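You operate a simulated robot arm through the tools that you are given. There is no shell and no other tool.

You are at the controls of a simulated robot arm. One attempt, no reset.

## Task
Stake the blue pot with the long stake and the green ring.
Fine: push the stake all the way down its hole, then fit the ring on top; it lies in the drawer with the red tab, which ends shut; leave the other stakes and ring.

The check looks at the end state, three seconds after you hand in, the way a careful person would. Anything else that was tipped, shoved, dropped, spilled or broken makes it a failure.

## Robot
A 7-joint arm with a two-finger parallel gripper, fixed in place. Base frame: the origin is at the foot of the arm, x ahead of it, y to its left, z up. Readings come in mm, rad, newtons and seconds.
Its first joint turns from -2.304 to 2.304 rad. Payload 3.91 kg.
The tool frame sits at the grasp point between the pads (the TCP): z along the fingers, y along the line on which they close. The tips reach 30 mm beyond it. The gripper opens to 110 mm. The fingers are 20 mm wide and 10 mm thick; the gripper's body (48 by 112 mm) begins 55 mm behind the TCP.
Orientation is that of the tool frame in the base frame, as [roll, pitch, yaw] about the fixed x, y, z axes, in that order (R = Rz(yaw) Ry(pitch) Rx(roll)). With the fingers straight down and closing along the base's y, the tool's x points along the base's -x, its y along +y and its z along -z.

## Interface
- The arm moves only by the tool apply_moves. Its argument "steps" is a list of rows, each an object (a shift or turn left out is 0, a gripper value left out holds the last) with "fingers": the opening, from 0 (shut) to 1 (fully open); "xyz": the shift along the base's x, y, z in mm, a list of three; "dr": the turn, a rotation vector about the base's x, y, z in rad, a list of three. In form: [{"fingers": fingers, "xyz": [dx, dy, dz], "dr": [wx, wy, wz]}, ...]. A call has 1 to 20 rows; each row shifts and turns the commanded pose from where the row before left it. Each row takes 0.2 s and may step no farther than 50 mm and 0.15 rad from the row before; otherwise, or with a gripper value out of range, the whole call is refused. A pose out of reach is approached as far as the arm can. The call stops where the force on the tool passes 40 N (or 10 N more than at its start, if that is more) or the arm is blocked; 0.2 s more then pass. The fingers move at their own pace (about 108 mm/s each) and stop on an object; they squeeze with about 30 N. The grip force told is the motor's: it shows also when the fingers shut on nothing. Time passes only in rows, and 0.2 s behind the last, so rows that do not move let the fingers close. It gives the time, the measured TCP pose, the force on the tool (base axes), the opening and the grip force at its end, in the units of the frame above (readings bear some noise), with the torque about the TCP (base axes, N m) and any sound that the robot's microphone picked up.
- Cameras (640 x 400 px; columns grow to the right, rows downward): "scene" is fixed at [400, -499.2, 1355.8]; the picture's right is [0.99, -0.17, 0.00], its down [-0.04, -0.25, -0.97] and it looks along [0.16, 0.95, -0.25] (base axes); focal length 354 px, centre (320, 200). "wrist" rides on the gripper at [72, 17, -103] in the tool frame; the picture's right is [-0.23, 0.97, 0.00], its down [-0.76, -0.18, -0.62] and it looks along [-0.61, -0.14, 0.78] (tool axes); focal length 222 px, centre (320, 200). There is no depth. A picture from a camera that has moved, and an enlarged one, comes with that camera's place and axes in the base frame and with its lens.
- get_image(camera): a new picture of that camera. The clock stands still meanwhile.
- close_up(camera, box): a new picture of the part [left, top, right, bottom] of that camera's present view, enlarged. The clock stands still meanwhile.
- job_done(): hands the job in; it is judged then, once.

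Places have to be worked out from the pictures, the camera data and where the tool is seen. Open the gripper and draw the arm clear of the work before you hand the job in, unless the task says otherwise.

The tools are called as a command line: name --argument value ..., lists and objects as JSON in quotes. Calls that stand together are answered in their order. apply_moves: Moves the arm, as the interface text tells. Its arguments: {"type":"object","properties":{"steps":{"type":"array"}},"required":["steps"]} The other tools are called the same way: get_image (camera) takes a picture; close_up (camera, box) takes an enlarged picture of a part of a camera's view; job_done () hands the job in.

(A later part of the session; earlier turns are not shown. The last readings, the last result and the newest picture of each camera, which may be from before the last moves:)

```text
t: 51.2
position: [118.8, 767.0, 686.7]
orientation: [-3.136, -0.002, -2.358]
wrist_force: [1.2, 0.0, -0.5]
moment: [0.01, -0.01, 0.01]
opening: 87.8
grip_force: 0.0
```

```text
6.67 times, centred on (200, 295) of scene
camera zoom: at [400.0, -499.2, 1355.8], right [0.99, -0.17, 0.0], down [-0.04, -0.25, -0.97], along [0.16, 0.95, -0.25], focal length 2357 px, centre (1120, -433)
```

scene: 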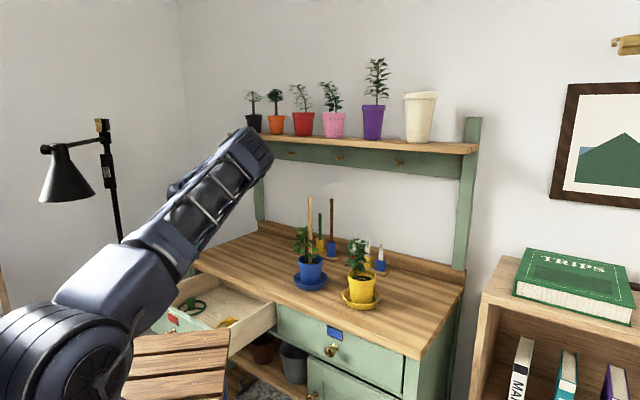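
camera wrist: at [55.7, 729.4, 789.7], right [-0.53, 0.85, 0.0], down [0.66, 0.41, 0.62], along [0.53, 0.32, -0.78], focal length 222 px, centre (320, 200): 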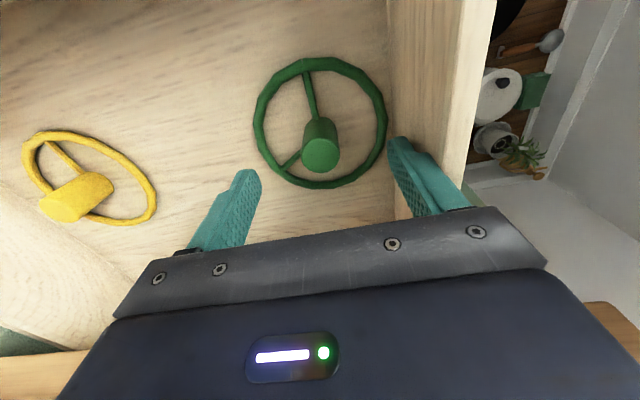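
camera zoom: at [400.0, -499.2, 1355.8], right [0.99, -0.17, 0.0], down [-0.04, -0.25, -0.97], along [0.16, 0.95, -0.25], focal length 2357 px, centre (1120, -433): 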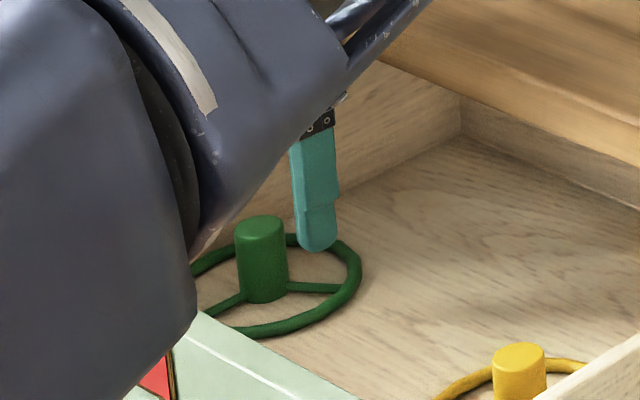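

The left drawer wall is only about 57 mm from the hub axis, so the open fingers and gripper body could touch it. I'll zoom in to judge the wall's position and height.

close_up --camera "wrist" --box '[240, 60, 500, 225]'

close_up --camera "scene" --box '[140, 260, 240, 320]'

```text
2.42 times, centred on (370, 142) of wrist
camera zoom: at [55.7, 729.4, 789.7], right [-0.53, 0.85, 0.0], down [0.66, 0.41, 0.62], along [0.53, 0.32, -0.78], focal length 538 px, centre (199, 339)
```

zoom: 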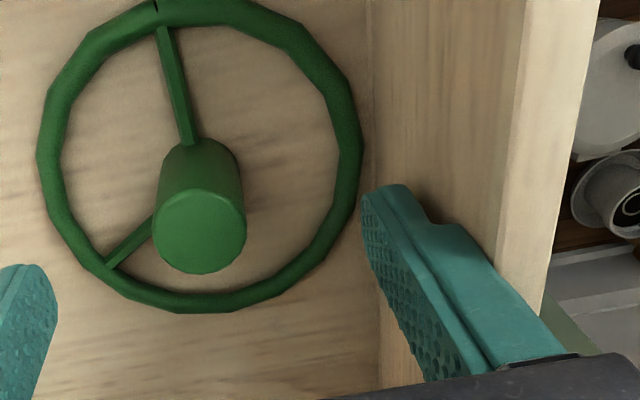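

```text
6.40 times, centred on (190, 290) of scene
camera zoom: at [400.0, -499.2, 1355.8], right [0.99, -0.17, 0.0], down [-0.04, -0.25, -0.97], along [0.16, 0.95, -0.25], focal length 2263 px, centre (1152, -376)
```

zoom: 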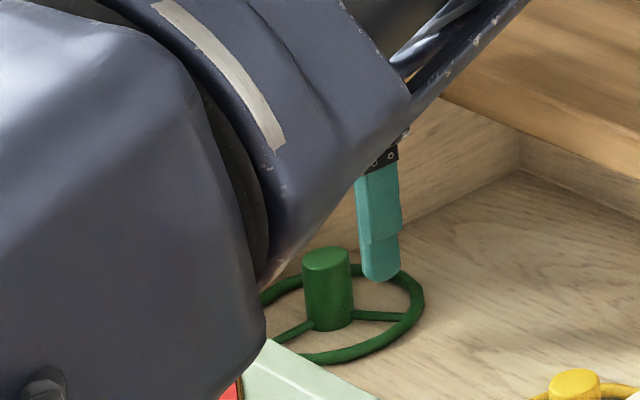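

The wall is at 58 mm from the hub with its top at z≈704, so the gripper body clears it at this depth. I'll narrow the fingers to 58 mm, then descend to TCP z≈664.

apply_moves --steps '[{"fingers": 0.53}, {"fingers": 0.53}, {"fingers": 0.53, "xyz": [0, 0, -8]}, {"xyz": [0, 0, -8]}, {"xyz": [0, 0, -7]}, {"xyz": [0, 0, 0]}, {"xyz": [0, 0, 0]}]'

close_up --camera "wrist" --box '[200, 60, 460, 225]'

close_up --camera "scene" --box '[160, 265, 240, 325]'

```text
t: 52.8
position: [118.6, 767.4, 664.0]
orientation: [-3.137, -0.001, -2.358]
wrist_force: [0.0, 0.4, -0.2]
moment: [-0.01, -0.01, -0.01]
opening: 58.4
grip_force: 0.1
```

```text
2.42 times, centred on (330, 142) of wrist
camera zoom: at [55.3, 729.6, 766.7], right [-0.53, 0.85, 0.0], down [0.66, 0.41, 0.62], along [0.53, 0.32, -0.78], focal length 538 px, centre (296, 339)
```

zoom: 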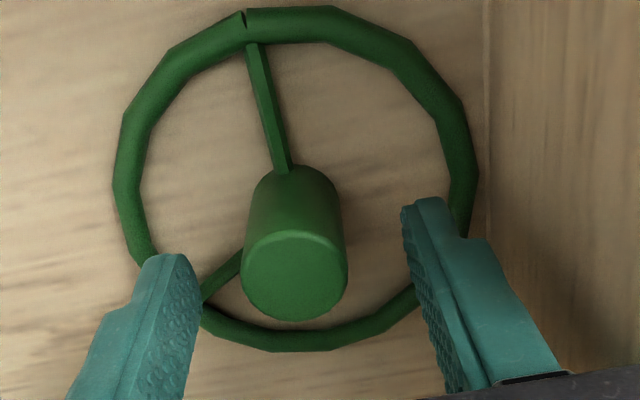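

```text
6.67 times, centred on (200, 295) of scene
camera zoom: at [400.0, -499.2, 1355.8], right [0.99, -0.17, 0.0], down [-0.04, -0.25, -0.97], along [0.16, 0.95, -0.25], focal length 2357 px, centre (1120, -433)
```

zoom: 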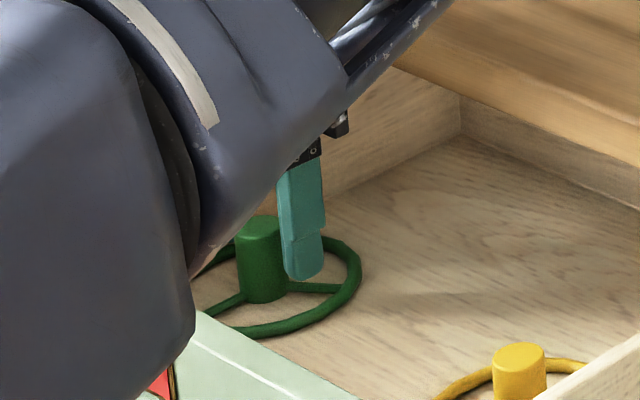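

Fingers straddle the hub with room on both sides. The hub looks a few mm nearer the robot than the TCP, so I'll shift 3 mm that way and close.

apply_moves --steps '[{"xyz": [-2.1, -2.1, 0]}, {"xyz": [0, 0, 0]}, {"fingers": 0}, {"fingers": 0}, {"fingers": 0}, {"fingers": 0}]'

close_up --camera "wrist" --box '[200, 60, 460, 225]'

```text
t: 54.2
position: [116.4, 766.8, 664.6]
orientation: [-3.137, -0.002, -2.358]
wrist_force: [-0.2, -0.1, -0.6]
moment: [0.01, 0.01, 0.03]
opening: 25.2
grip_force: 30.6
```

```text
2.42 times, centred on (330, 142) of wrist
camera zoom: at [53.2, 727.6, 766.7], right [-0.53, 0.85, 0.0], down [0.66, 0.41, 0.62], along [0.53, 0.32, -0.78], focal length 538 px, centre (296, 339)
```

zoom: 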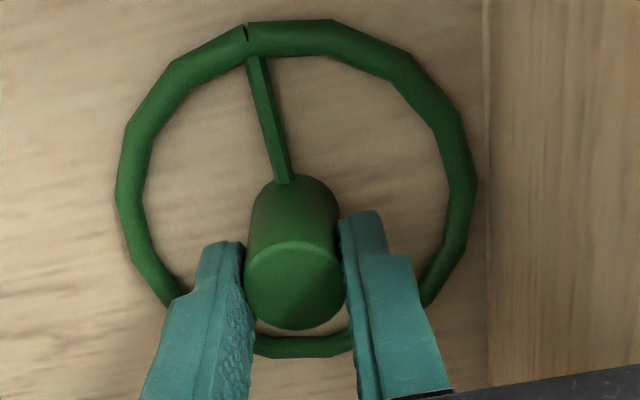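

Gripped the hub at 25 mm. I'll lift it straight up slowly first and check it comes along cleanly.

apply_moves --steps '[{"xyz": [0, 0, 8]}, {"xyz": [0, 0, 15]}, {"xyz": [0, 0, 25]}, {"xyz": [0, 0, 30]}, {"xyz": [0, 0, 30]}, {"xyz": [0, 0, 0]}, {"xyz": [0, 0, 0]}]'

get_image --camera "wrist"

close_up --camera "scene" --box '[140, 220, 260, 320]'

```text
t: 55.8
position: [116.5, 767.6, 773.4]
orientation: [-3.137, -0.002, -2.356]
wrist_force: [-0.7, 0.0, -0.6]
moment: [0.01, 0.03, -0.02]
opening: 25.3
grip_force: 30.2
```

```text
taken
camera wrist: at [53.6, 728.3, 875.3], right [-0.53, 0.85, 0.0], down [0.66, 0.41, 0.62], along [0.53, 0.33, -0.78], focal length 222 px, centre (320, 200)
```

wrist: 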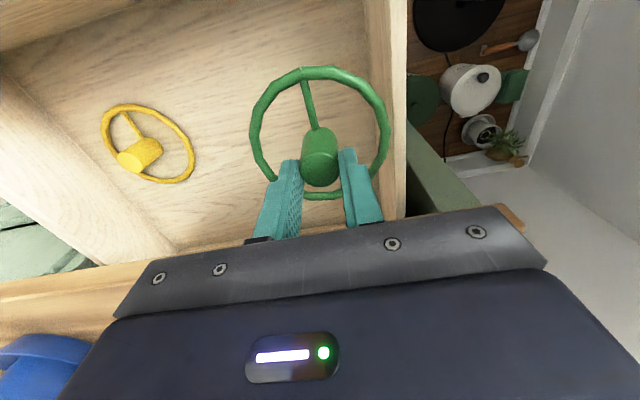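

```text
4.00 times, centred on (200, 270) of scene
camera zoom: at [400.0, -499.2, 1355.8], right [0.99, -0.17, 0.0], down [-0.04, -0.25, -0.97], along [0.16, 0.95, -0.25], focal length 1414 px, centre (800, -80)
```

zoom: 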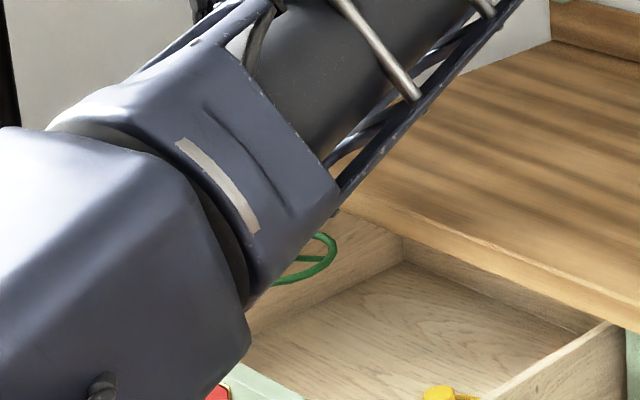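

The ring lifted cleanly. I'll raise it well above stake height, then traverse to above the stake.

apply_moves --steps '[{"xyz": [0, 0, 45]}, {"xyz": [0, 0, 48]}, {"xyz": [0, 0, 48]}, {"xyz": [0, 0, 48]}, {"xyz": [0, 0, 48]}, {"xyz": [0, 0, 48]}, {"xyz": [0, 0, 48]}, {"xyz": [0, 0, 48]}, {"xyz": [0, 0, 20]}, {"xyz": [0, 0, 0]}]'

apply_moves --steps '[{"xyz": [44, -15.6, 0]}, {"xyz": [44, -15.6, 0]}, {"xyz": [44, -15.6, 0]}, {"xyz": [44, -15.6, 0]}, {"xyz": [44, -15.6, 0]}, {"xyz": [44, -15.6, 0]}, {"xyz": [44, -15.6, 0]}, {"xyz": [44, -15.6, 0]}, {"xyz": [44, -15.6, 0]}, {"xyz": [44, -15.6, 0]}, {"xyz": [0, 0, 0]}, {"xyz": [0, 0, 0]}]'

get_image --camera "wrist"

close_up --camera "scene" --box '[250, 130, 370, 230]'

get_image --camera "scene"

```text
t: 58.0
position: [116.7, 767.0, 1173.2]
orientation: [-3.138, -0.002, -2.357]
wrist_force: [-0.1, -0.3, -0.7]
moment: [0.0, 0.0, 0.0]
opening: 25.1
grip_force: 30.4
```

```text
t: 60.6
position: [557.1, 610.5, 1173.1]
orientation: [-3.137, -0.001, -2.357]
wrist_force: [-0.7, 0.5, -0.1]
moment: [0.03, 0.0, -0.02]
opening: 24.9
grip_force: 29.9
```

```text
taken
camera wrist: at [493.3, 572.0, 1276.6], right [-0.53, 0.85, 0.0], down [0.66, 0.42, 0.62], along [0.53, 0.33, -0.78], focal length 222 px, centre (320, 200)
```

wrist: 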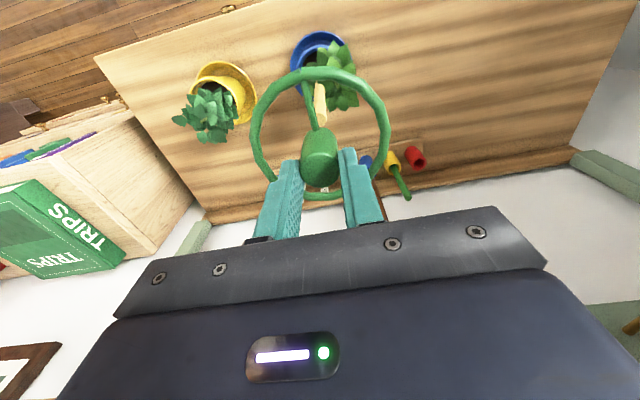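

```text
4.00 times, centred on (310, 180) of scene
camera zoom: at [400.0, -499.2, 1355.8], right [0.99, -0.17, 0.0], down [-0.04, -0.25, -0.97], along [0.16, 0.95, -0.25], focal length 1414 px, centre (360, 280)
```

zoom: 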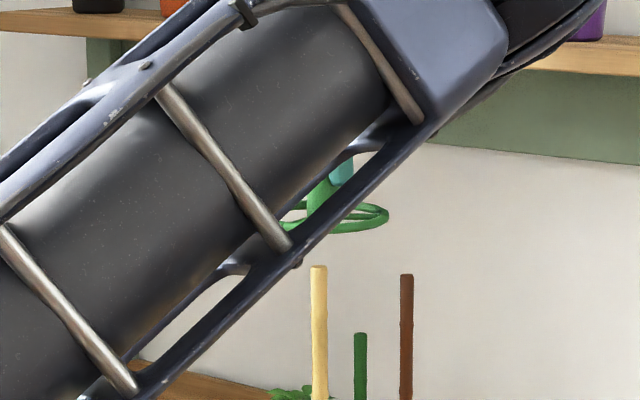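

```text
taken
```

scene: 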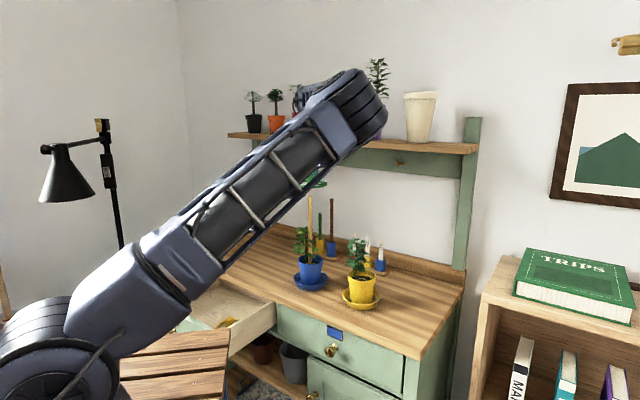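

The arm partly blocks the scene camera, but the wrist camera sees the stake right below the hub. I'll zoom in on both.

close_up --camera "wrist" --box '[260, 60, 390, 200]'

close_up --camera "wrist" --box '[295, 75, 345, 135]'

close_up --camera "scene" --box '[290, 165, 340, 205]'

```text
2.86 times, centred on (325, 130) of wrist
camera zoom: at [493.3, 572.0, 1276.6], right [-0.53, 0.85, 0.0], down [0.66, 0.42, 0.62], along [0.53, 0.33, -0.78], focal length 635 px, centre (306, 400)
```

zoom: 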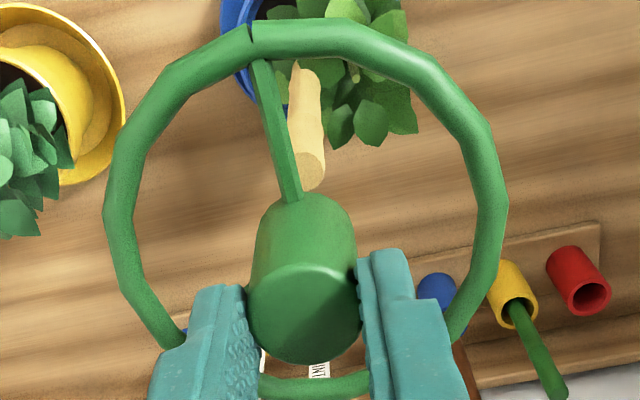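

```text
6.67 times, centred on (320, 105) of wrist
camera zoom: at [493.3, 572.0, 1276.6], right [-0.53, 0.85, 0.0], down [0.66, 0.42, 0.62], along [0.53, 0.33, -0.78], focal length 1481 px, centre (320, 833)
```

zoom: 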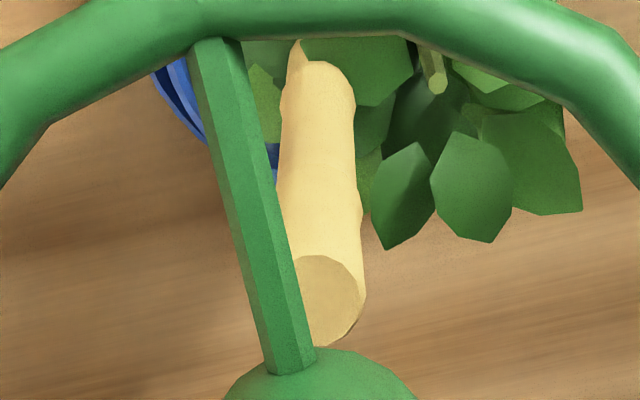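

```text
10.00 times, centred on (315, 185) of scene
camera zoom: at [400.0, -499.2, 1355.8], right [0.99, -0.17, 0.0], down [-0.04, -0.25, -0.97], along [0.16, 0.95, -0.25], focal length 3535 px, centre (370, 350)
```

zoom: 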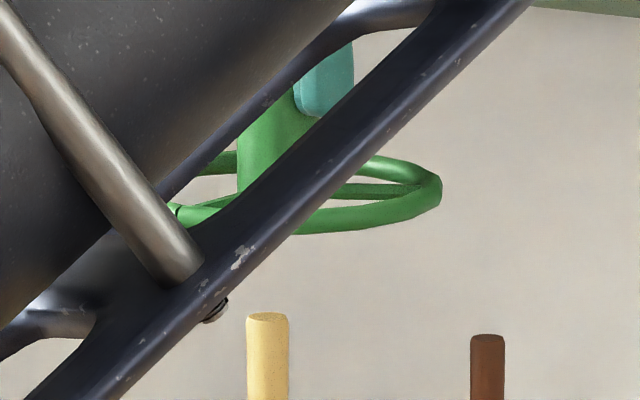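

Using relative measurements in both cameras, the hub axis is about 4 mm to the +x side of the stake top. I'll shift (−4.3, −0.5) and lower 22 mm, staying above the stake, then re-measure.

apply_moves --steps '[{"xyz": [-4.3, -0.5, 0]}, {"xyz": [0, 0, -12]}, {"xyz": [0, 0, -10]}, {"xyz": [0, 0, 0]}, {"xyz": [0, 0, 0]}]'

close_up --camera "wrist" --box '[260, 60, 390, 200]'

close_up --camera "wrist" --box '[295, 85, 345, 145]'

close_up --camera "scene" --box '[290, 170, 340, 210]'

```text
t: 61.8
position: [551.7, 610.8, 1151.9]
orientation: [-3.135, -0.001, -2.358]
wrist_force: [-0.4, -0.2, -0.7]
moment: [-0.02, -0.02, -0.02]
opening: 25.3
grip_force: 30.2
```

```text
2.86 times, centred on (325, 130) of wrist
camera zoom: at [489.2, 571.9, 1254.3], right [-0.53, 0.85, 0.0], down [0.66, 0.42, 0.62], along [0.53, 0.32, -0.78], focal length 635 px, centre (306, 400)
```

zoom: 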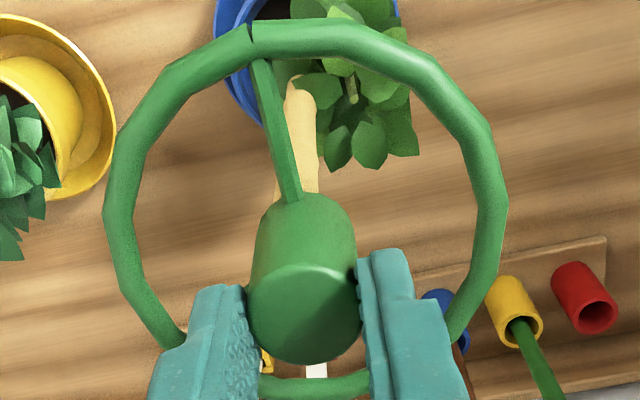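

```text
6.67 times, centred on (320, 115) of wrist
camera zoom: at [489.2, 571.9, 1254.3], right [-0.53, 0.85, 0.0], down [0.66, 0.42, 0.62], along [0.53, 0.32, -0.78], focal length 1481 px, centre (320, 767)
```

zoom: 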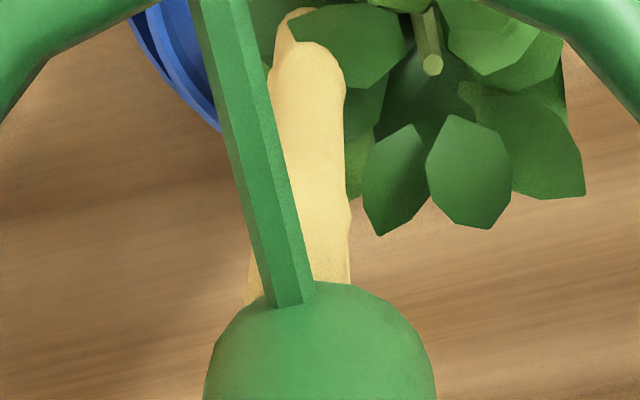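

```text
10.00 times, centred on (315, 190) of scene
camera zoom: at [400.0, -499.2, 1355.8], right [0.99, -0.17, 0.0], down [-0.04, -0.25, -0.97], along [0.16, 0.95, -0.25], focal length 3535 px, centre (370, 300)
```

zoom: 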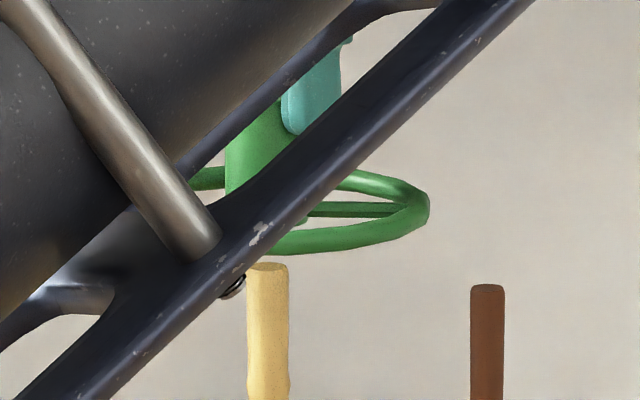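

The scene view shows hub and stake aligned left-right. In the wrist view the stake sits slightly left of the hub axis, so I'll zoom once more to measure that offset well.

close_up --camera "wrist" --box '[290, 100, 350, 190]'

close_up --camera "wrist" --box '[304, 112, 336, 132]'

```text
4.44 times, centred on (320, 145) of wrist
camera zoom: at [489.2, 571.9, 1254.3], right [-0.53, 0.85, 0.0], down [0.66, 0.42, 0.62], along [0.53, 0.32, -0.78], focal length 987 px, centre (320, 444)
```

zoom: 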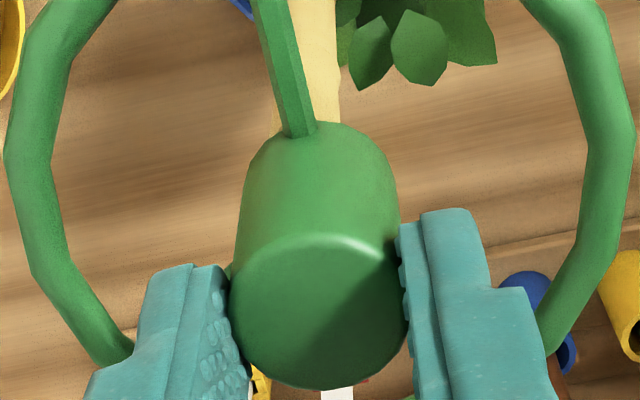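

```text
16.00 times, centred on (320, 122) of wrist
camera zoom: at [489.2, 571.9, 1254.3], right [-0.53, 0.85, 0.0], down [0.66, 0.42, 0.62], along [0.53, 0.32, -0.78], focal length 3554 px, centre (320, 1448)
```

zoom: 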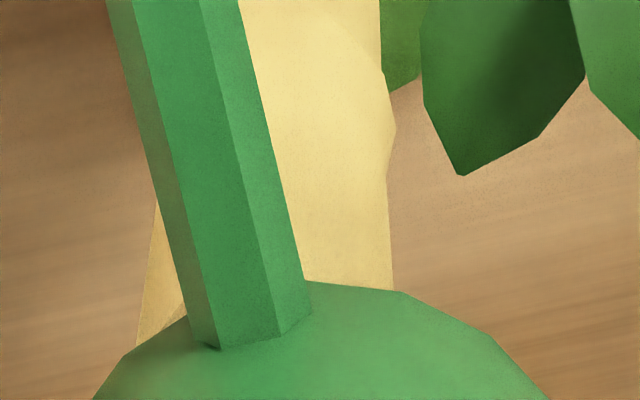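

The hub and stake differ mostly along y: the stake is about 3 mm nearer the scene camera than the hub axis. I'll correct that and re-check in both views before lowering.

apply_moves --steps '[{"xyz": [-0.3, -3.0, 0]}, {"xyz": [0, 0, -6]}, {"xyz": [0, 0, 0]}, {"xyz": [0, 0, 0]}]'

close_up --camera "wrist" --box '[290, 100, 350, 190]'

close_up --camera "wrist" --box '[304, 112, 336, 132]'

close_up --camera "scene" --box '[294, 180, 334, 206]'

```text
t: 62.8
position: [551.8, 606.8, 1146.1]
orientation: [-3.139, -0.002, -2.359]
wrist_force: [-1.0, 1.4, 0.4]
moment: [-0.01, 0.01, -0.02]
opening: 25.0
grip_force: 30.0
```

```text
4.44 times, centred on (320, 145) of wrist
camera zoom: at [489.1, 568.6, 1248.1], right [-0.53, 0.85, 0.0], down [0.66, 0.41, 0.62], along [0.53, 0.33, -0.78], focal length 987 px, centre (320, 444)
```

zoom: 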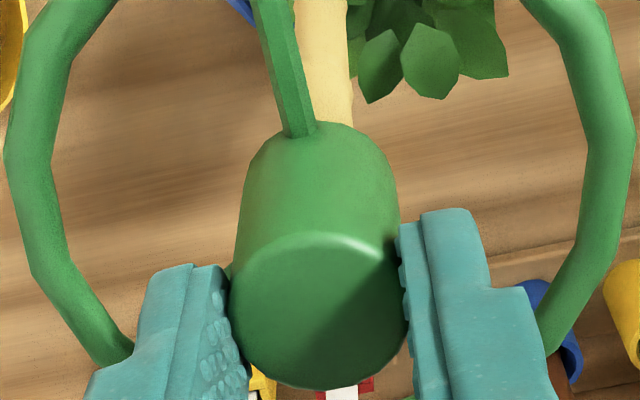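

```text
16.00 times, centred on (320, 122) of wrist
camera zoom: at [489.1, 568.6, 1248.1], right [-0.53, 0.85, 0.0], down [0.66, 0.41, 0.62], along [0.53, 0.33, -0.78], focal length 3554 px, centre (320, 1448)
```

zoom: 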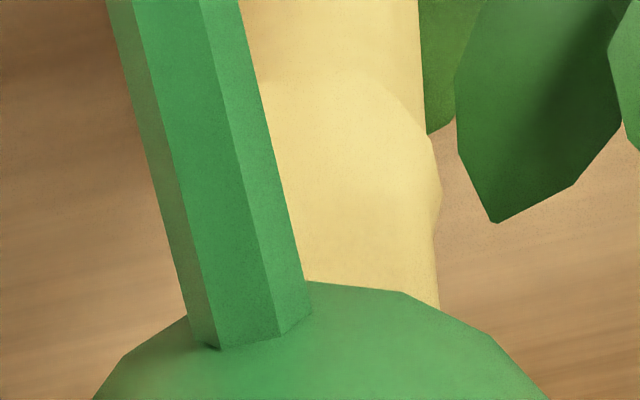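

```text
15.38 times, centred on (314, 193) of scene
camera zoom: at [400.0, -499.2, 1355.8], right [0.99, -0.17, 0.0], down [-0.04, -0.25, -0.97], along [0.16, 0.95, -0.25], focal length 5439 px, centre (412, 308)
```

zoom: 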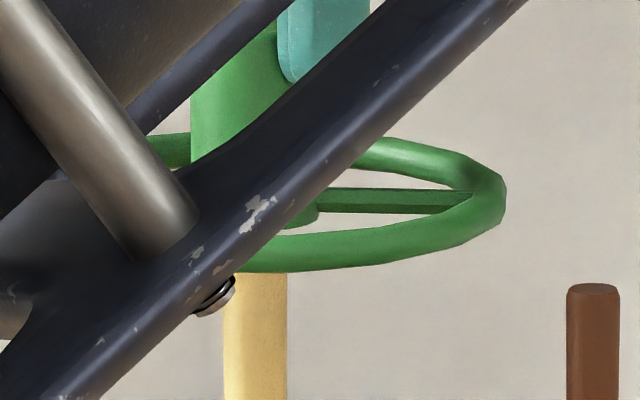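

Aligned to about 0.5 mm in both views. I'll lower slowly and watch for contact.

apply_moves --steps '[{"xyz": [0, -0.4, -2]}, {"xyz": [0, 0, -2]}, {"xyz": [0, 0, -2]}, {"xyz": [0, 0, -2]}, {"xyz": [0, 0, -2]}, {"xyz": [0, 0, 0]}]'

close_up --camera "scene" --box '[294, 180, 334, 206]'

```text
t: 64.2
position: [551.3, 604.6, 1135.6]
orientation: [-3.136, -0.001, -2.357]
wrist_force: [-0.1, -0.2, -0.3]
moment: [-0.01, 0.0, -0.02]
opening: 25.0
grip_force: 29.7
```

```text
15.38 times, centred on (314, 193) of scene
camera zoom: at [400.0, -499.2, 1355.8], right [0.99, -0.17, 0.0], down [-0.04, -0.25, -0.97], along [0.16, 0.95, -0.25], focal length 5439 px, centre (412, 308)
```

zoom: 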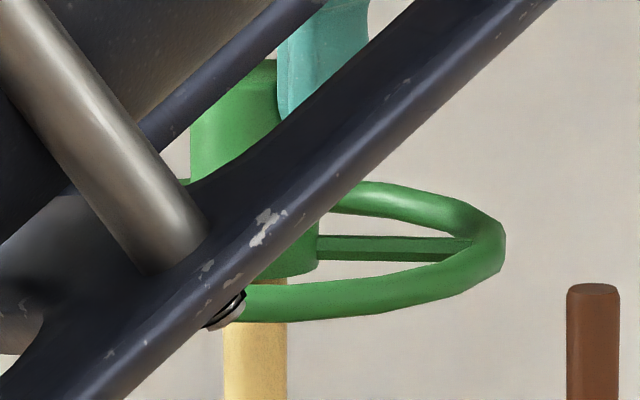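

close_up --camera "wrist" --box '[304, 112, 336, 132]'

close_up --camera "wrist" --box '[290, 90, 350, 180]'

```text
16.00 times, centred on (320, 122) of wrist
camera zoom: at [488.9, 567.9, 1237.9], right [-0.53, 0.85, 0.0], down [0.66, 0.42, 0.62], along [0.53, 0.32, -0.78], focal length 3554 px, centre (320, 1448)
```

zoom: 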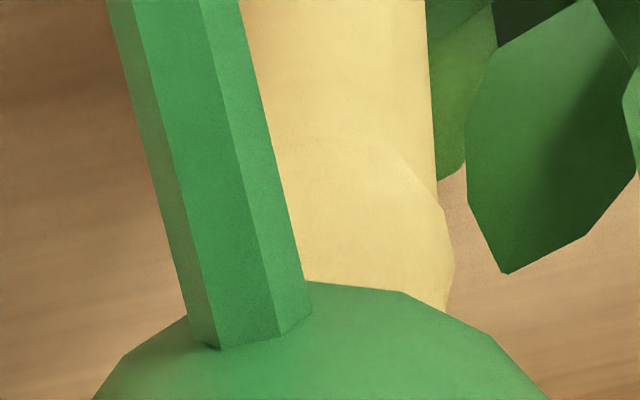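

```text
4.44 times, centred on (320, 135) of wrist
camera zoom: at [488.9, 567.9, 1237.9], right [-0.53, 0.85, 0.0], down [0.66, 0.42, 0.62], along [0.53, 0.32, -0.78], focal length 987 px, centre (320, 489)
```

zoom: 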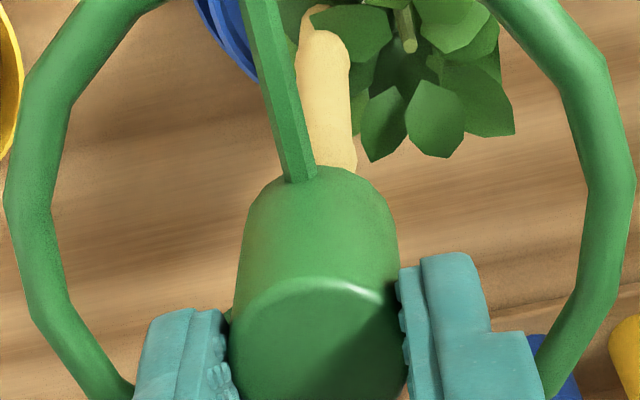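

Alignment still holds, with the stake centred under the hub. I'll continue down.

apply_moves --steps '[{"xyz": [0, 0, -2]}, {"xyz": [0, 0, -2]}, {"xyz": [0, 0, -2]}, {"xyz": [0, 0, 0]}]'

close_up --camera "scene" --box '[294, 180, 334, 206]'

```text
t: 65.2
position: [551.0, 606.5, 1130.4]
orientation: [-3.136, 0.0, -2.357]
wrist_force: [0.4, -0.1, -0.5]
moment: [0.01, 0.0, 0.03]
opening: 25.5
grip_force: 30.2
```

```text
15.38 times, centred on (314, 193) of scene
camera zoom: at [400.0, -499.2, 1355.8], right [0.99, -0.17, 0.0], down [-0.04, -0.25, -0.97], along [0.16, 0.95, -0.25], focal length 5439 px, centre (412, 308)
```

zoom: 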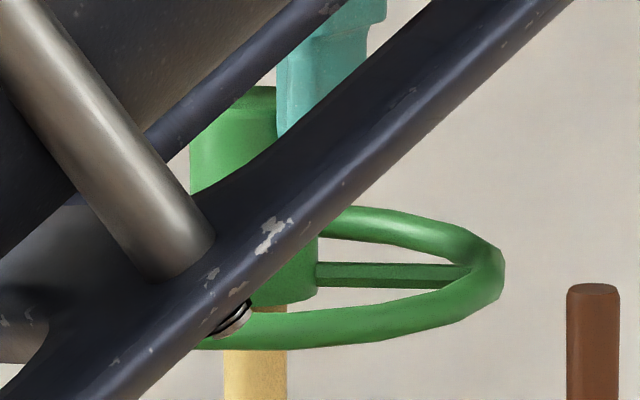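

The hub's bottom edge is now about 7 mm below the stake's top with zero force, so the stake has entered the hub. I'll keep lowering until it seats.

apply_moves --steps '[{"xyz": [0, 0, -2]}, {"xyz": [0, 0, -2]}, {"xyz": [0, 0, -2]}, {"xyz": [0, 0, -2]}, {"xyz": [0, 0, 0]}]'

close_up --camera "scene" --box '[290, 180, 340, 220]'

```text
t: 66.4
position: [551.2, 606.5, 1122.5]
orientation: [-3.137, -0.002, -2.359]
wrist_force: [0.5, 0.8, 0.3]
moment: [0.02, -0.01, 0.0]
opening: 25.1
grip_force: 30.0
```

```text
10.00 times, centred on (315, 200) of scene
camera zoom: at [400.0, -499.2, 1355.8], right [0.99, -0.17, 0.0], down [-0.04, -0.25, -0.97], along [0.16, 0.95, -0.25], focal length 3535 px, centre (370, 200)
```

zoom: 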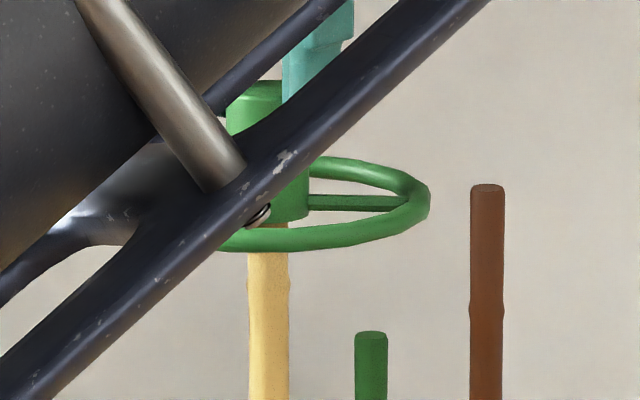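

Still no resistance and the stake is inside. I'll continue.

apply_moves --steps '[{"xyz": [0, 0, -2]}, {"xyz": [0, 0, -2]}, {"xyz": [0, 0, -2]}, {"xyz": [0, 0, -2]}, {"xyz": [0, 0, 0]}]'

```text
t: 67.6
position: [551.6, 605.6, 1113.9]
orientation: [-3.136, 0.0, -2.358]
wrist_force: [0.0, -0.1, -0.5]
moment: [0.02, -0.01, 0.01]
opening: 25.2
grip_force: 30.3
```

apply_moves --steps '[{"xyz": [0, 0, -2]}, {"xyz": [0, 0, -2]}, {"xyz": [0, 0, -2]}, {"xyz": [0, 0, 0]}]'

close_up --camera "scene" --box '[290, 180, 340, 220]'

```text
t: 68.6
position: [551.7, 607.1, 1108.6]
orientation: [-3.138, -0.003, -2.358]
wrist_force: [0.0, -1.1, -0.1]
moment: [0.02, 0.05, -0.01]
opening: 25.1
grip_force: 29.3
```

```text
10.00 times, centred on (315, 200) of scene
camera zoom: at [400.0, -499.2, 1355.8], right [0.99, -0.17, 0.0], down [-0.04, -0.25, -0.97], along [0.16, 0.95, -0.25], focal length 3535 px, centre (370, 200)
```

zoom: 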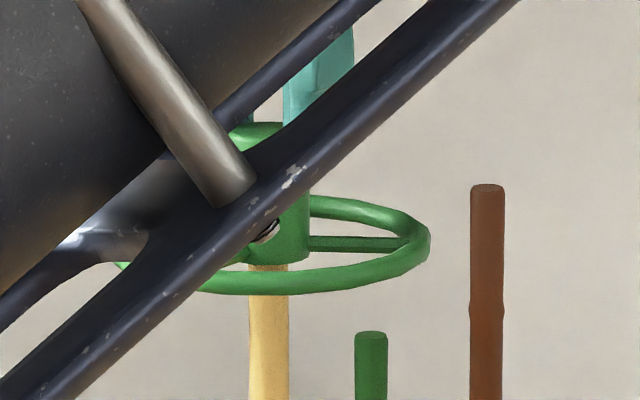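

About 28 mm of the stake is now inside the ~43 mm hub. I'll continue gently until it seats.

apply_moves --steps '[{"xyz": [0, 0, -1.5]}, {"xyz": [0, 0, -1.5]}, {"xyz": [0, 0, -1.5]}, {"xyz": [0, 0, -1.5]}, {"xyz": [0, 0, 0]}]'

```text
t: 69.8
position: [550.7, 605.6, 1102.0]
orientation: [-3.139, -0.002, -2.358]
wrist_force: [0.9, -0.6, 14.1]
moment: [-0.02, 0.01, -0.01]
opening: 25.2
grip_force: 30.1
```

Contact at TCP z≈1102 with 14 N: the cap has bottomed on the stake top. I'll press slightly more to confirm it's seated.

apply_moves --steps '[{"xyz": [0, 0, -1]}, {"xyz": [0, 0, 0]}]'

close_up --camera "scene" --box '[280, 180, 350, 290]'

get_image --camera "wrist"

```text
t: 70.4
position: [551.2, 606.4, 1101.6]
orientation: [-3.139, 0.0, -2.359]
wrist_force: [-0.1, 0.0, 26.0]
moment: [-0.02, 0.0, 0.01]
opening: 25.1
grip_force: 29.8
```

```text
3.64 times, centred on (315, 235) of scene
camera zoom: at [400.0, -499.2, 1355.8], right [0.99, -0.17, 0.0], down [-0.04, -0.25, -0.97], along [0.16, 0.95, -0.25], focal length 1286 px, centre (338, 73)
```

zoom: 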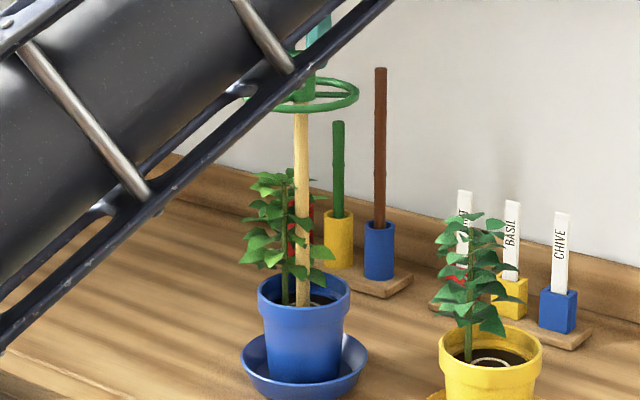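

```text
taken
camera wrist: at [488.2, 567.4, 1204.0], right [-0.53, 0.85, 0.0], down [0.66, 0.41, 0.62], along [0.53, 0.33, -0.78], focal length 222 px, centre (320, 200)
```

wrist: 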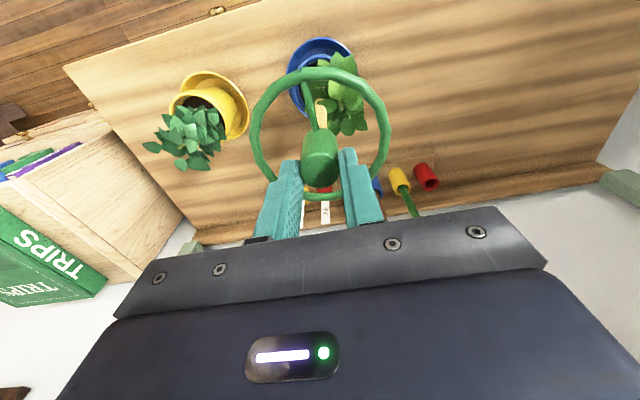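

Seated firmly (26 N, no give). I'll relieve the pressure, open the fingers and rise straight up.

apply_moves --steps '[{"xyz": [0, 0, 1]}, {"xyz": [0, 0, 0]}, {"fingers": 0.5}, {"fingers": 0.5}, {"fingers": 0.5}, {"fingers": 0.5, "xyz": [0, 0, 10]}, {"xyz": [0, 0, 25]}, {"xyz": [0, 0, 35]}, {"xyz": [0, 0, 35]}, {"xyz": [0, 0, 0]}, {"xyz": [0, 0, 0]}]'

get_image --camera "wrist"

get_image --camera "scene"

```text
t: 72.8
position: [551.3, 606.4, 1206.7]
orientation: [-3.138, -0.001, -2.357]
wrist_force: [-0.9, -1.2, 0.2]
moment: [-0.03, -0.04, -0.05]
opening: 54.9
grip_force: 0.0
```

```text
taken
camera wrist: at [489.0, 568.5, 1309.7], right [-0.53, 0.85, 0.0], down [0.66, 0.42, 0.62], along [0.53, 0.32, -0.78], focal length 222 px, centre (320, 200)
```

wrist: 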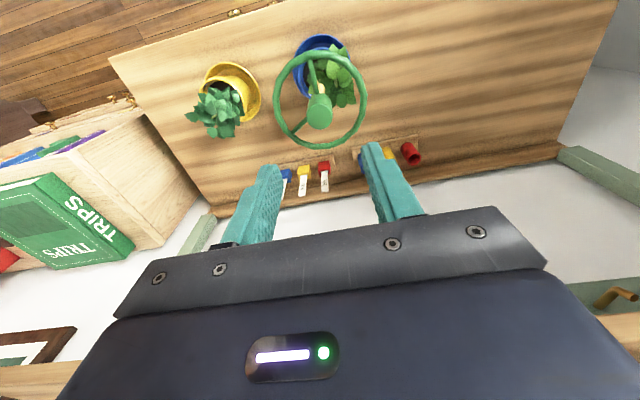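

```text
taken
```

scene: 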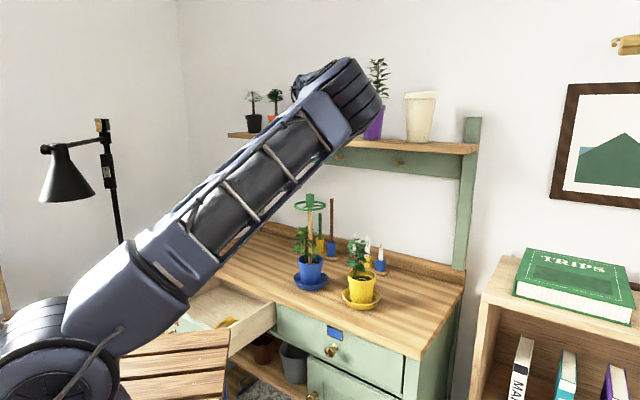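

The ring stays on the stake. I'll check how well it is seated with a zoom.

close_up --camera "scene" --box '[285, 185, 335, 225]'

close_up --camera "scene" --box '[270, 180, 360, 300]'

```text
10.00 times, centred on (310, 205) of scene
camera zoom: at [400.0, -499.2, 1355.8], right [0.99, -0.17, 0.0], down [-0.04, -0.25, -0.97], along [0.16, 0.95, -0.25], focal length 3535 px, centre (420, 150)
```

zoom: 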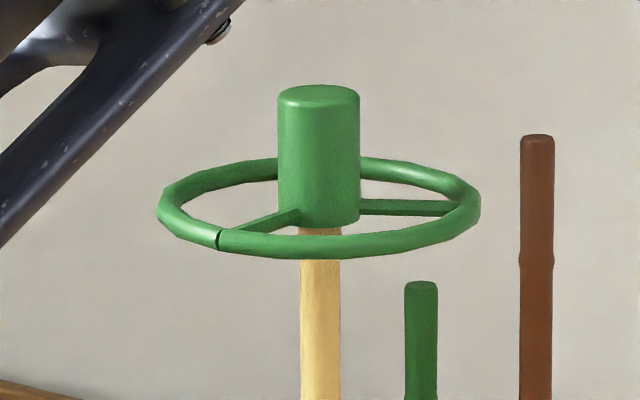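

```text
3.33 times, centred on (315, 240) of scene
camera zoom: at [400.0, -499.2, 1355.8], right [0.99, -0.17, 0.0], down [-0.04, -0.25, -0.97], along [0.16, 0.95, -0.25], focal length 1178 px, centre (337, 67)
```

zoom: 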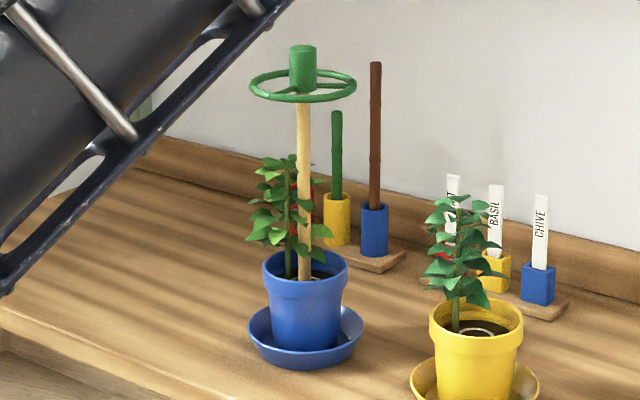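

The ring is seated level on the stake top, and the pot and plant are undisturbed. Now I'll return to the drawer to close it, first moving away at height.

apply_moves --steps '[{"xyz": [-20, -3, 20]}, {"xyz": [-42, -5, 0]}, {"xyz": [-42, -5, 0]}, {"xyz": [-42, -5, 0]}, {"xyz": [-42, -5, 0]}, {"xyz": [-42, -5, 0]}, {"xyz": [-42, -5, 0]}, {"xyz": [-42, -5, 0]}, {"xyz": [-42, -5, 0]}, {"xyz": [-42, -5, 0]}, {"xyz": [-42, -5, 0]}, {"xyz": [-42, -5, 0]}, {"xyz": [0, 0, 0]}]'

get_image --camera "scene"

get_image --camera "wrist"

```text
t: 75.6
position: [70.9, 547.1, 1226.4]
orientation: [-3.138, -0.001, -2.358]
wrist_force: [0.0, -0.3, -0.9]
moment: [-0.02, 0.02, 0.02]
opening: 54.9
grip_force: 0.0
```

```text
taken
```

scene: 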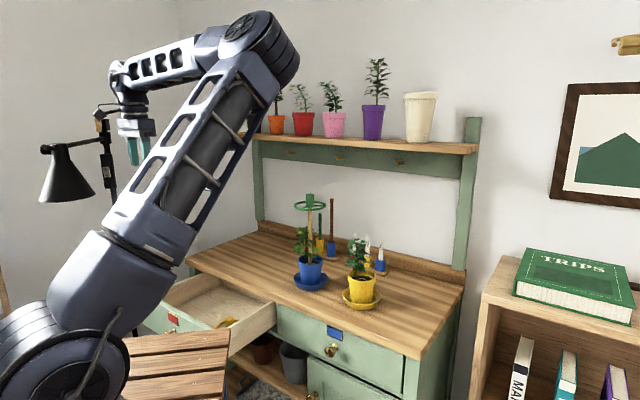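

```text
taken
camera wrist: at [7.4, 508.9, 1328.6], right [-0.53, 0.85, 0.0], down [0.66, 0.41, 0.62], along [0.53, 0.32, -0.78], focal length 222 px, centre (320, 200)
```

wrist: 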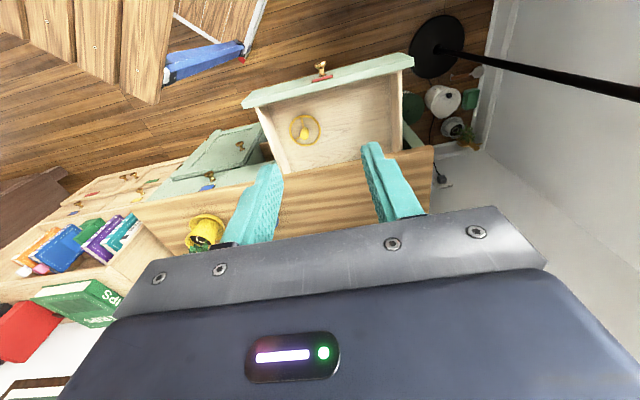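

The path is clear and the arm is away from everything. I'll tilt to 45° and descend to the pose I used when leaving the knob.

apply_moves --steps '[{"fingers": 0.6, "xyz": [-3.1, -3.8, -41], "dr": [0.0925, -0.0927, 0]}, {"xyz": [-3.1, -3.8, -41], "dr": [0.0925, -0.0927, 0]}, {"xyz": [-3.1, -3.8, -41], "dr": [0.0925, -0.0927, 0]}, {"xyz": [-3.1, -3.8, -41], "dr": [0.0925, -0.0927, 0]}, {"xyz": [-3.1, -3.8, -41], "dr": [0.0925, -0.0927, 0]}, {"xyz": [-3.1, -3.8, -41], "dr": [0.0925, -0.0927, 0]}, {"xyz": [-3.1, -3.8, -41]}, {"xyz": [-3.1, -3.8, -41]}, {"xyz": [0, 0, -40]}, {"xyz": [0, 0, -40]}, {"xyz": [0, 0, -40]}, {"xyz": [0, 0, 0]}, {"xyz": [0, 0, 0]}]'

get_image --camera "wrist"

get_image --camera "scene"

```text
t: 78.4
position: [45.7, 518.0, 778.4]
orientation: [-3.139, 0.783, -2.357]
wrist_force: [0.1, 0.2, 0.2]
moment: [0.0, 0.0, 0.01]
opening: 65.9
grip_force: 0.1
```

```text
taken
camera wrist: at [-54.6, 442.1, 799.7], right [-0.57, 0.8, 0.16], down [0.19, -0.05, 0.98], along [0.8, 0.59, -0.13], focal length 222 px, centre (320, 200)
```

wrist: 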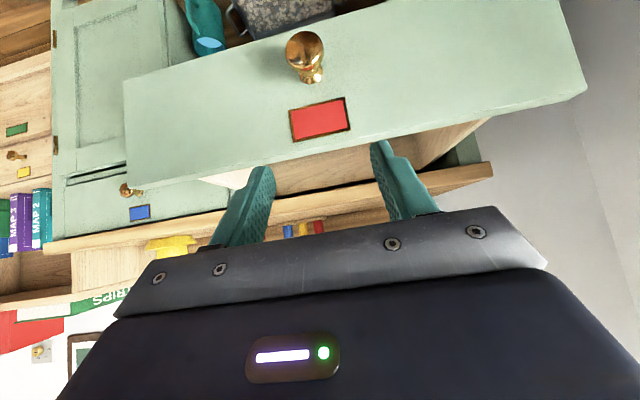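

```text
taken
```

scene: 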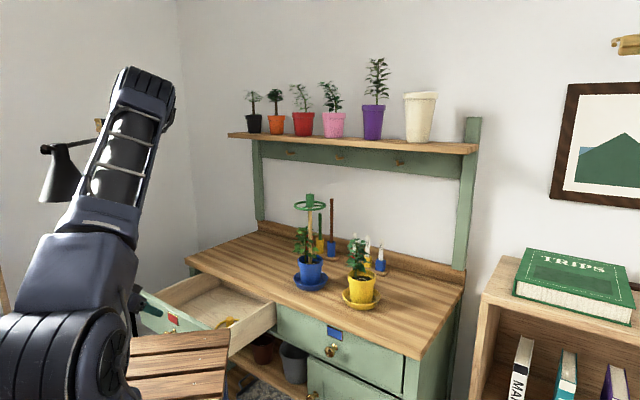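

The knob is where I left it. I'll descend the same way and re-grip it.

apply_moves --steps '[{"xyz": [0.5, 0.5, -28]}, {"xyz": [0, 0, -28]}, {"xyz": [6, 6, -30]}, {"xyz": [12, 12, -17]}, {"xyz": [12, 12, -17]}, {"xyz": [0, 0, 0]}, {"xyz": [0, 0, 0]}]'

get_image --camera "wrist"

```text
t: 80.0
position: [74.4, 548.8, 659.1]
orientation: [-3.137, 0.784, -2.358]
wrist_force: [0.9, 0.0, -0.1]
moment: [0.01, 0.03, 0.01]
opening: 65.5
grip_force: 0.0
```

```text
taken
camera wrist: at [-24.0, 472.9, 679.7], right [-0.57, 0.8, 0.16], down [0.19, -0.05, 0.98], along [0.8, 0.59, -0.12], focal length 222 px, centre (320, 200)
```

wrist: 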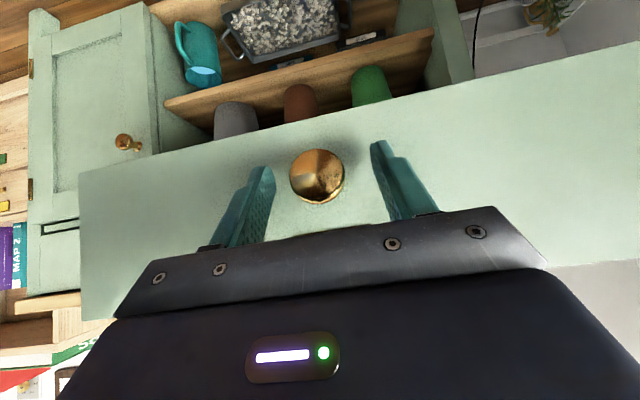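

The knob is centred between the fingers again. I'll grip it and push in gently.

apply_moves --steps '[{"fingers": 0}, {"fingers": 0}, {"fingers": 0}, {"fingers": 0}, {"xyz": [5, 5, 0]}, {"xyz": [8, 8, 0]}, {"xyz": [10, 10, 0]}, {"xyz": [0, 0, 0]}]'

```text
t: 81.8
position: [99.4, 571.3, 658.9]
orientation: [-3.136, 0.785, -2.358]
wrist_force: [26.1, -24.2, 8.7]
moment: [-0.14, -0.54, -0.23]
opening: 34.0
grip_force: 45.1
```

There's a large side load (about 36 N along the bench), so I'll shift sideways to relieve it before continuing.

apply_moves --steps '[{"xyz": [0.8, -0.8, 0]}, {"xyz": [0, 0, 0]}]'

```text
t: 82.4
position: [98.5, 571.0, 659.1]
orientation: [-3.14, 0.784, -2.359]
wrist_force: [22.4, -20.1, 1.8]
moment: [0.2, -0.73, -0.07]
opening: 33.8
grip_force: 45.2
```

Rather than fight the grip, I'll open the fingers and push on the drawer face with both fingertips, one on each side of the knob.

apply_moves --steps '[{"fingers": 0.6}, {"fingers": 0.6}, {"fingers": 0.6}, {"xyz": [3, 3, 0]}, {"xyz": [3, 3, 0]}, {"xyz": [4, 4, 0]}, {"xyz": [0, 0, 0]}]'

get_image --camera "wrist"

```text
t: 84.0
position: [109.0, 581.3, 658.6]
orientation: [-3.138, 0.783, -2.359]
wrist_force: [0.5, -0.7, -0.7]
moment: [-0.05, -0.01, 0.03]
opening: 65.9
grip_force: 0.1
```

```text
taken
camera wrist: at [9.5, 505.3, 679.5], right [-0.57, 0.81, 0.16], down [0.19, -0.05, 0.98], along [0.8, 0.59, -0.13], focal length 222 px, centre (320, 200)
```

wrist: 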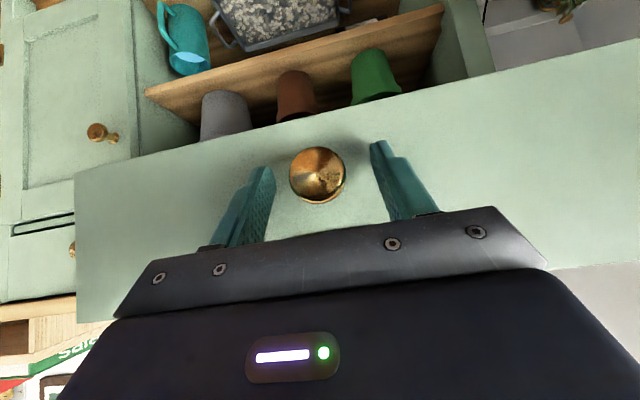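

The drawer follows the fingertips with almost no force. I'll continue pushing along the bench normal.

apply_moves --steps '[{"xyz": [10, 10, 0]}, {"xyz": [10, 10, 0]}, {"xyz": [10, 10, 0]}, {"xyz": [10, 10, 0]}, {"xyz": [10, 10, 0]}, {"xyz": [0, 0, 0]}]'

close_up --camera "scene" --box '[120, 240, 320, 365]'

get_image --camera "wrist"

```text
t: 85.4
position: [158.9, 629.8, 657.9]
orientation: [-3.138, 0.783, -2.357]
wrist_force: [0.1, 0.1, 0.2]
moment: [0.01, 0.03, 0.0]
opening: 66.1
grip_force: 0.1
```

```text
3.20 times, centred on (220, 302) of scene
camera zoom: at [400.0, -499.2, 1355.8], right [0.99, -0.17, 0.0], down [-0.04, -0.25, -0.97], along [0.16, 0.95, -0.25], focal length 1131 px, centre (640, -128)
```

zoom: 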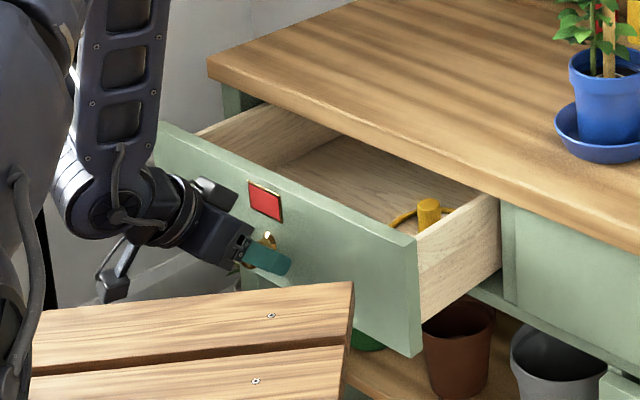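

```text
taken
camera wrist: at [60.0, 555.6, 679.4], right [-0.57, 0.81, 0.16], down [0.19, -0.05, 0.98], along [0.8, 0.59, -0.13], focal length 222 px, centre (320, 200)
```

wrist: 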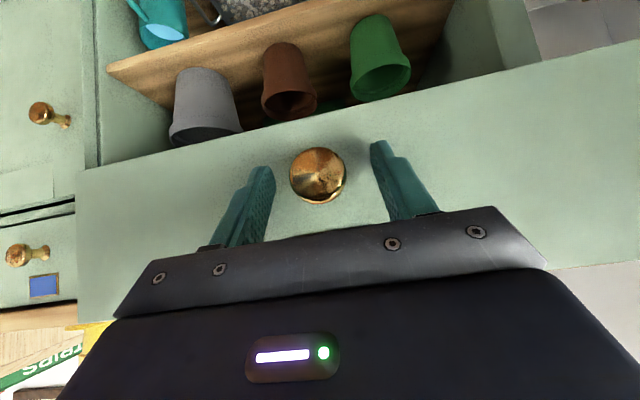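

The drawer is closing smoothly and the yellow ring is still in place. Continuing.

apply_moves --steps '[{"xyz": [10, 10, 0]}, {"xyz": [10, 10, 0]}, {"xyz": [10, 10, 0]}, {"xyz": [10, 10, 0]}, {"xyz": [10, 10, 0]}, {"xyz": [10, 10, 0]}, {"xyz": [10, 10, 0]}, {"xyz": [0, 0, 0]}]'

close_up --camera "scene" --box '[160, 240, 320, 360]'

```text
t: 87.2
position: [228.8, 700.9, 658.6]
orientation: [-3.138, 0.784, -2.358]
wrist_force: [-0.6, -0.2, -0.3]
moment: [0.01, -0.02, -0.01]
opening: 66.1
grip_force: 0.1
```

```text
3.33 times, centred on (240, 300) of scene
camera zoom: at [400.0, -499.2, 1355.8], right [0.99, -0.17, 0.0], down [-0.04, -0.25, -0.97], along [0.16, 0.95, -0.25], focal length 1178 px, centre (587, -133)
```

zoom: 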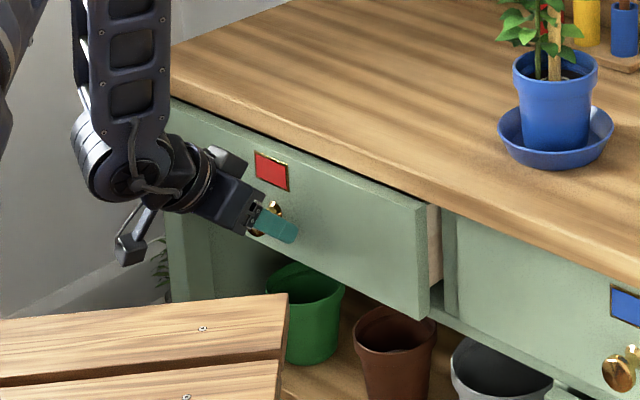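

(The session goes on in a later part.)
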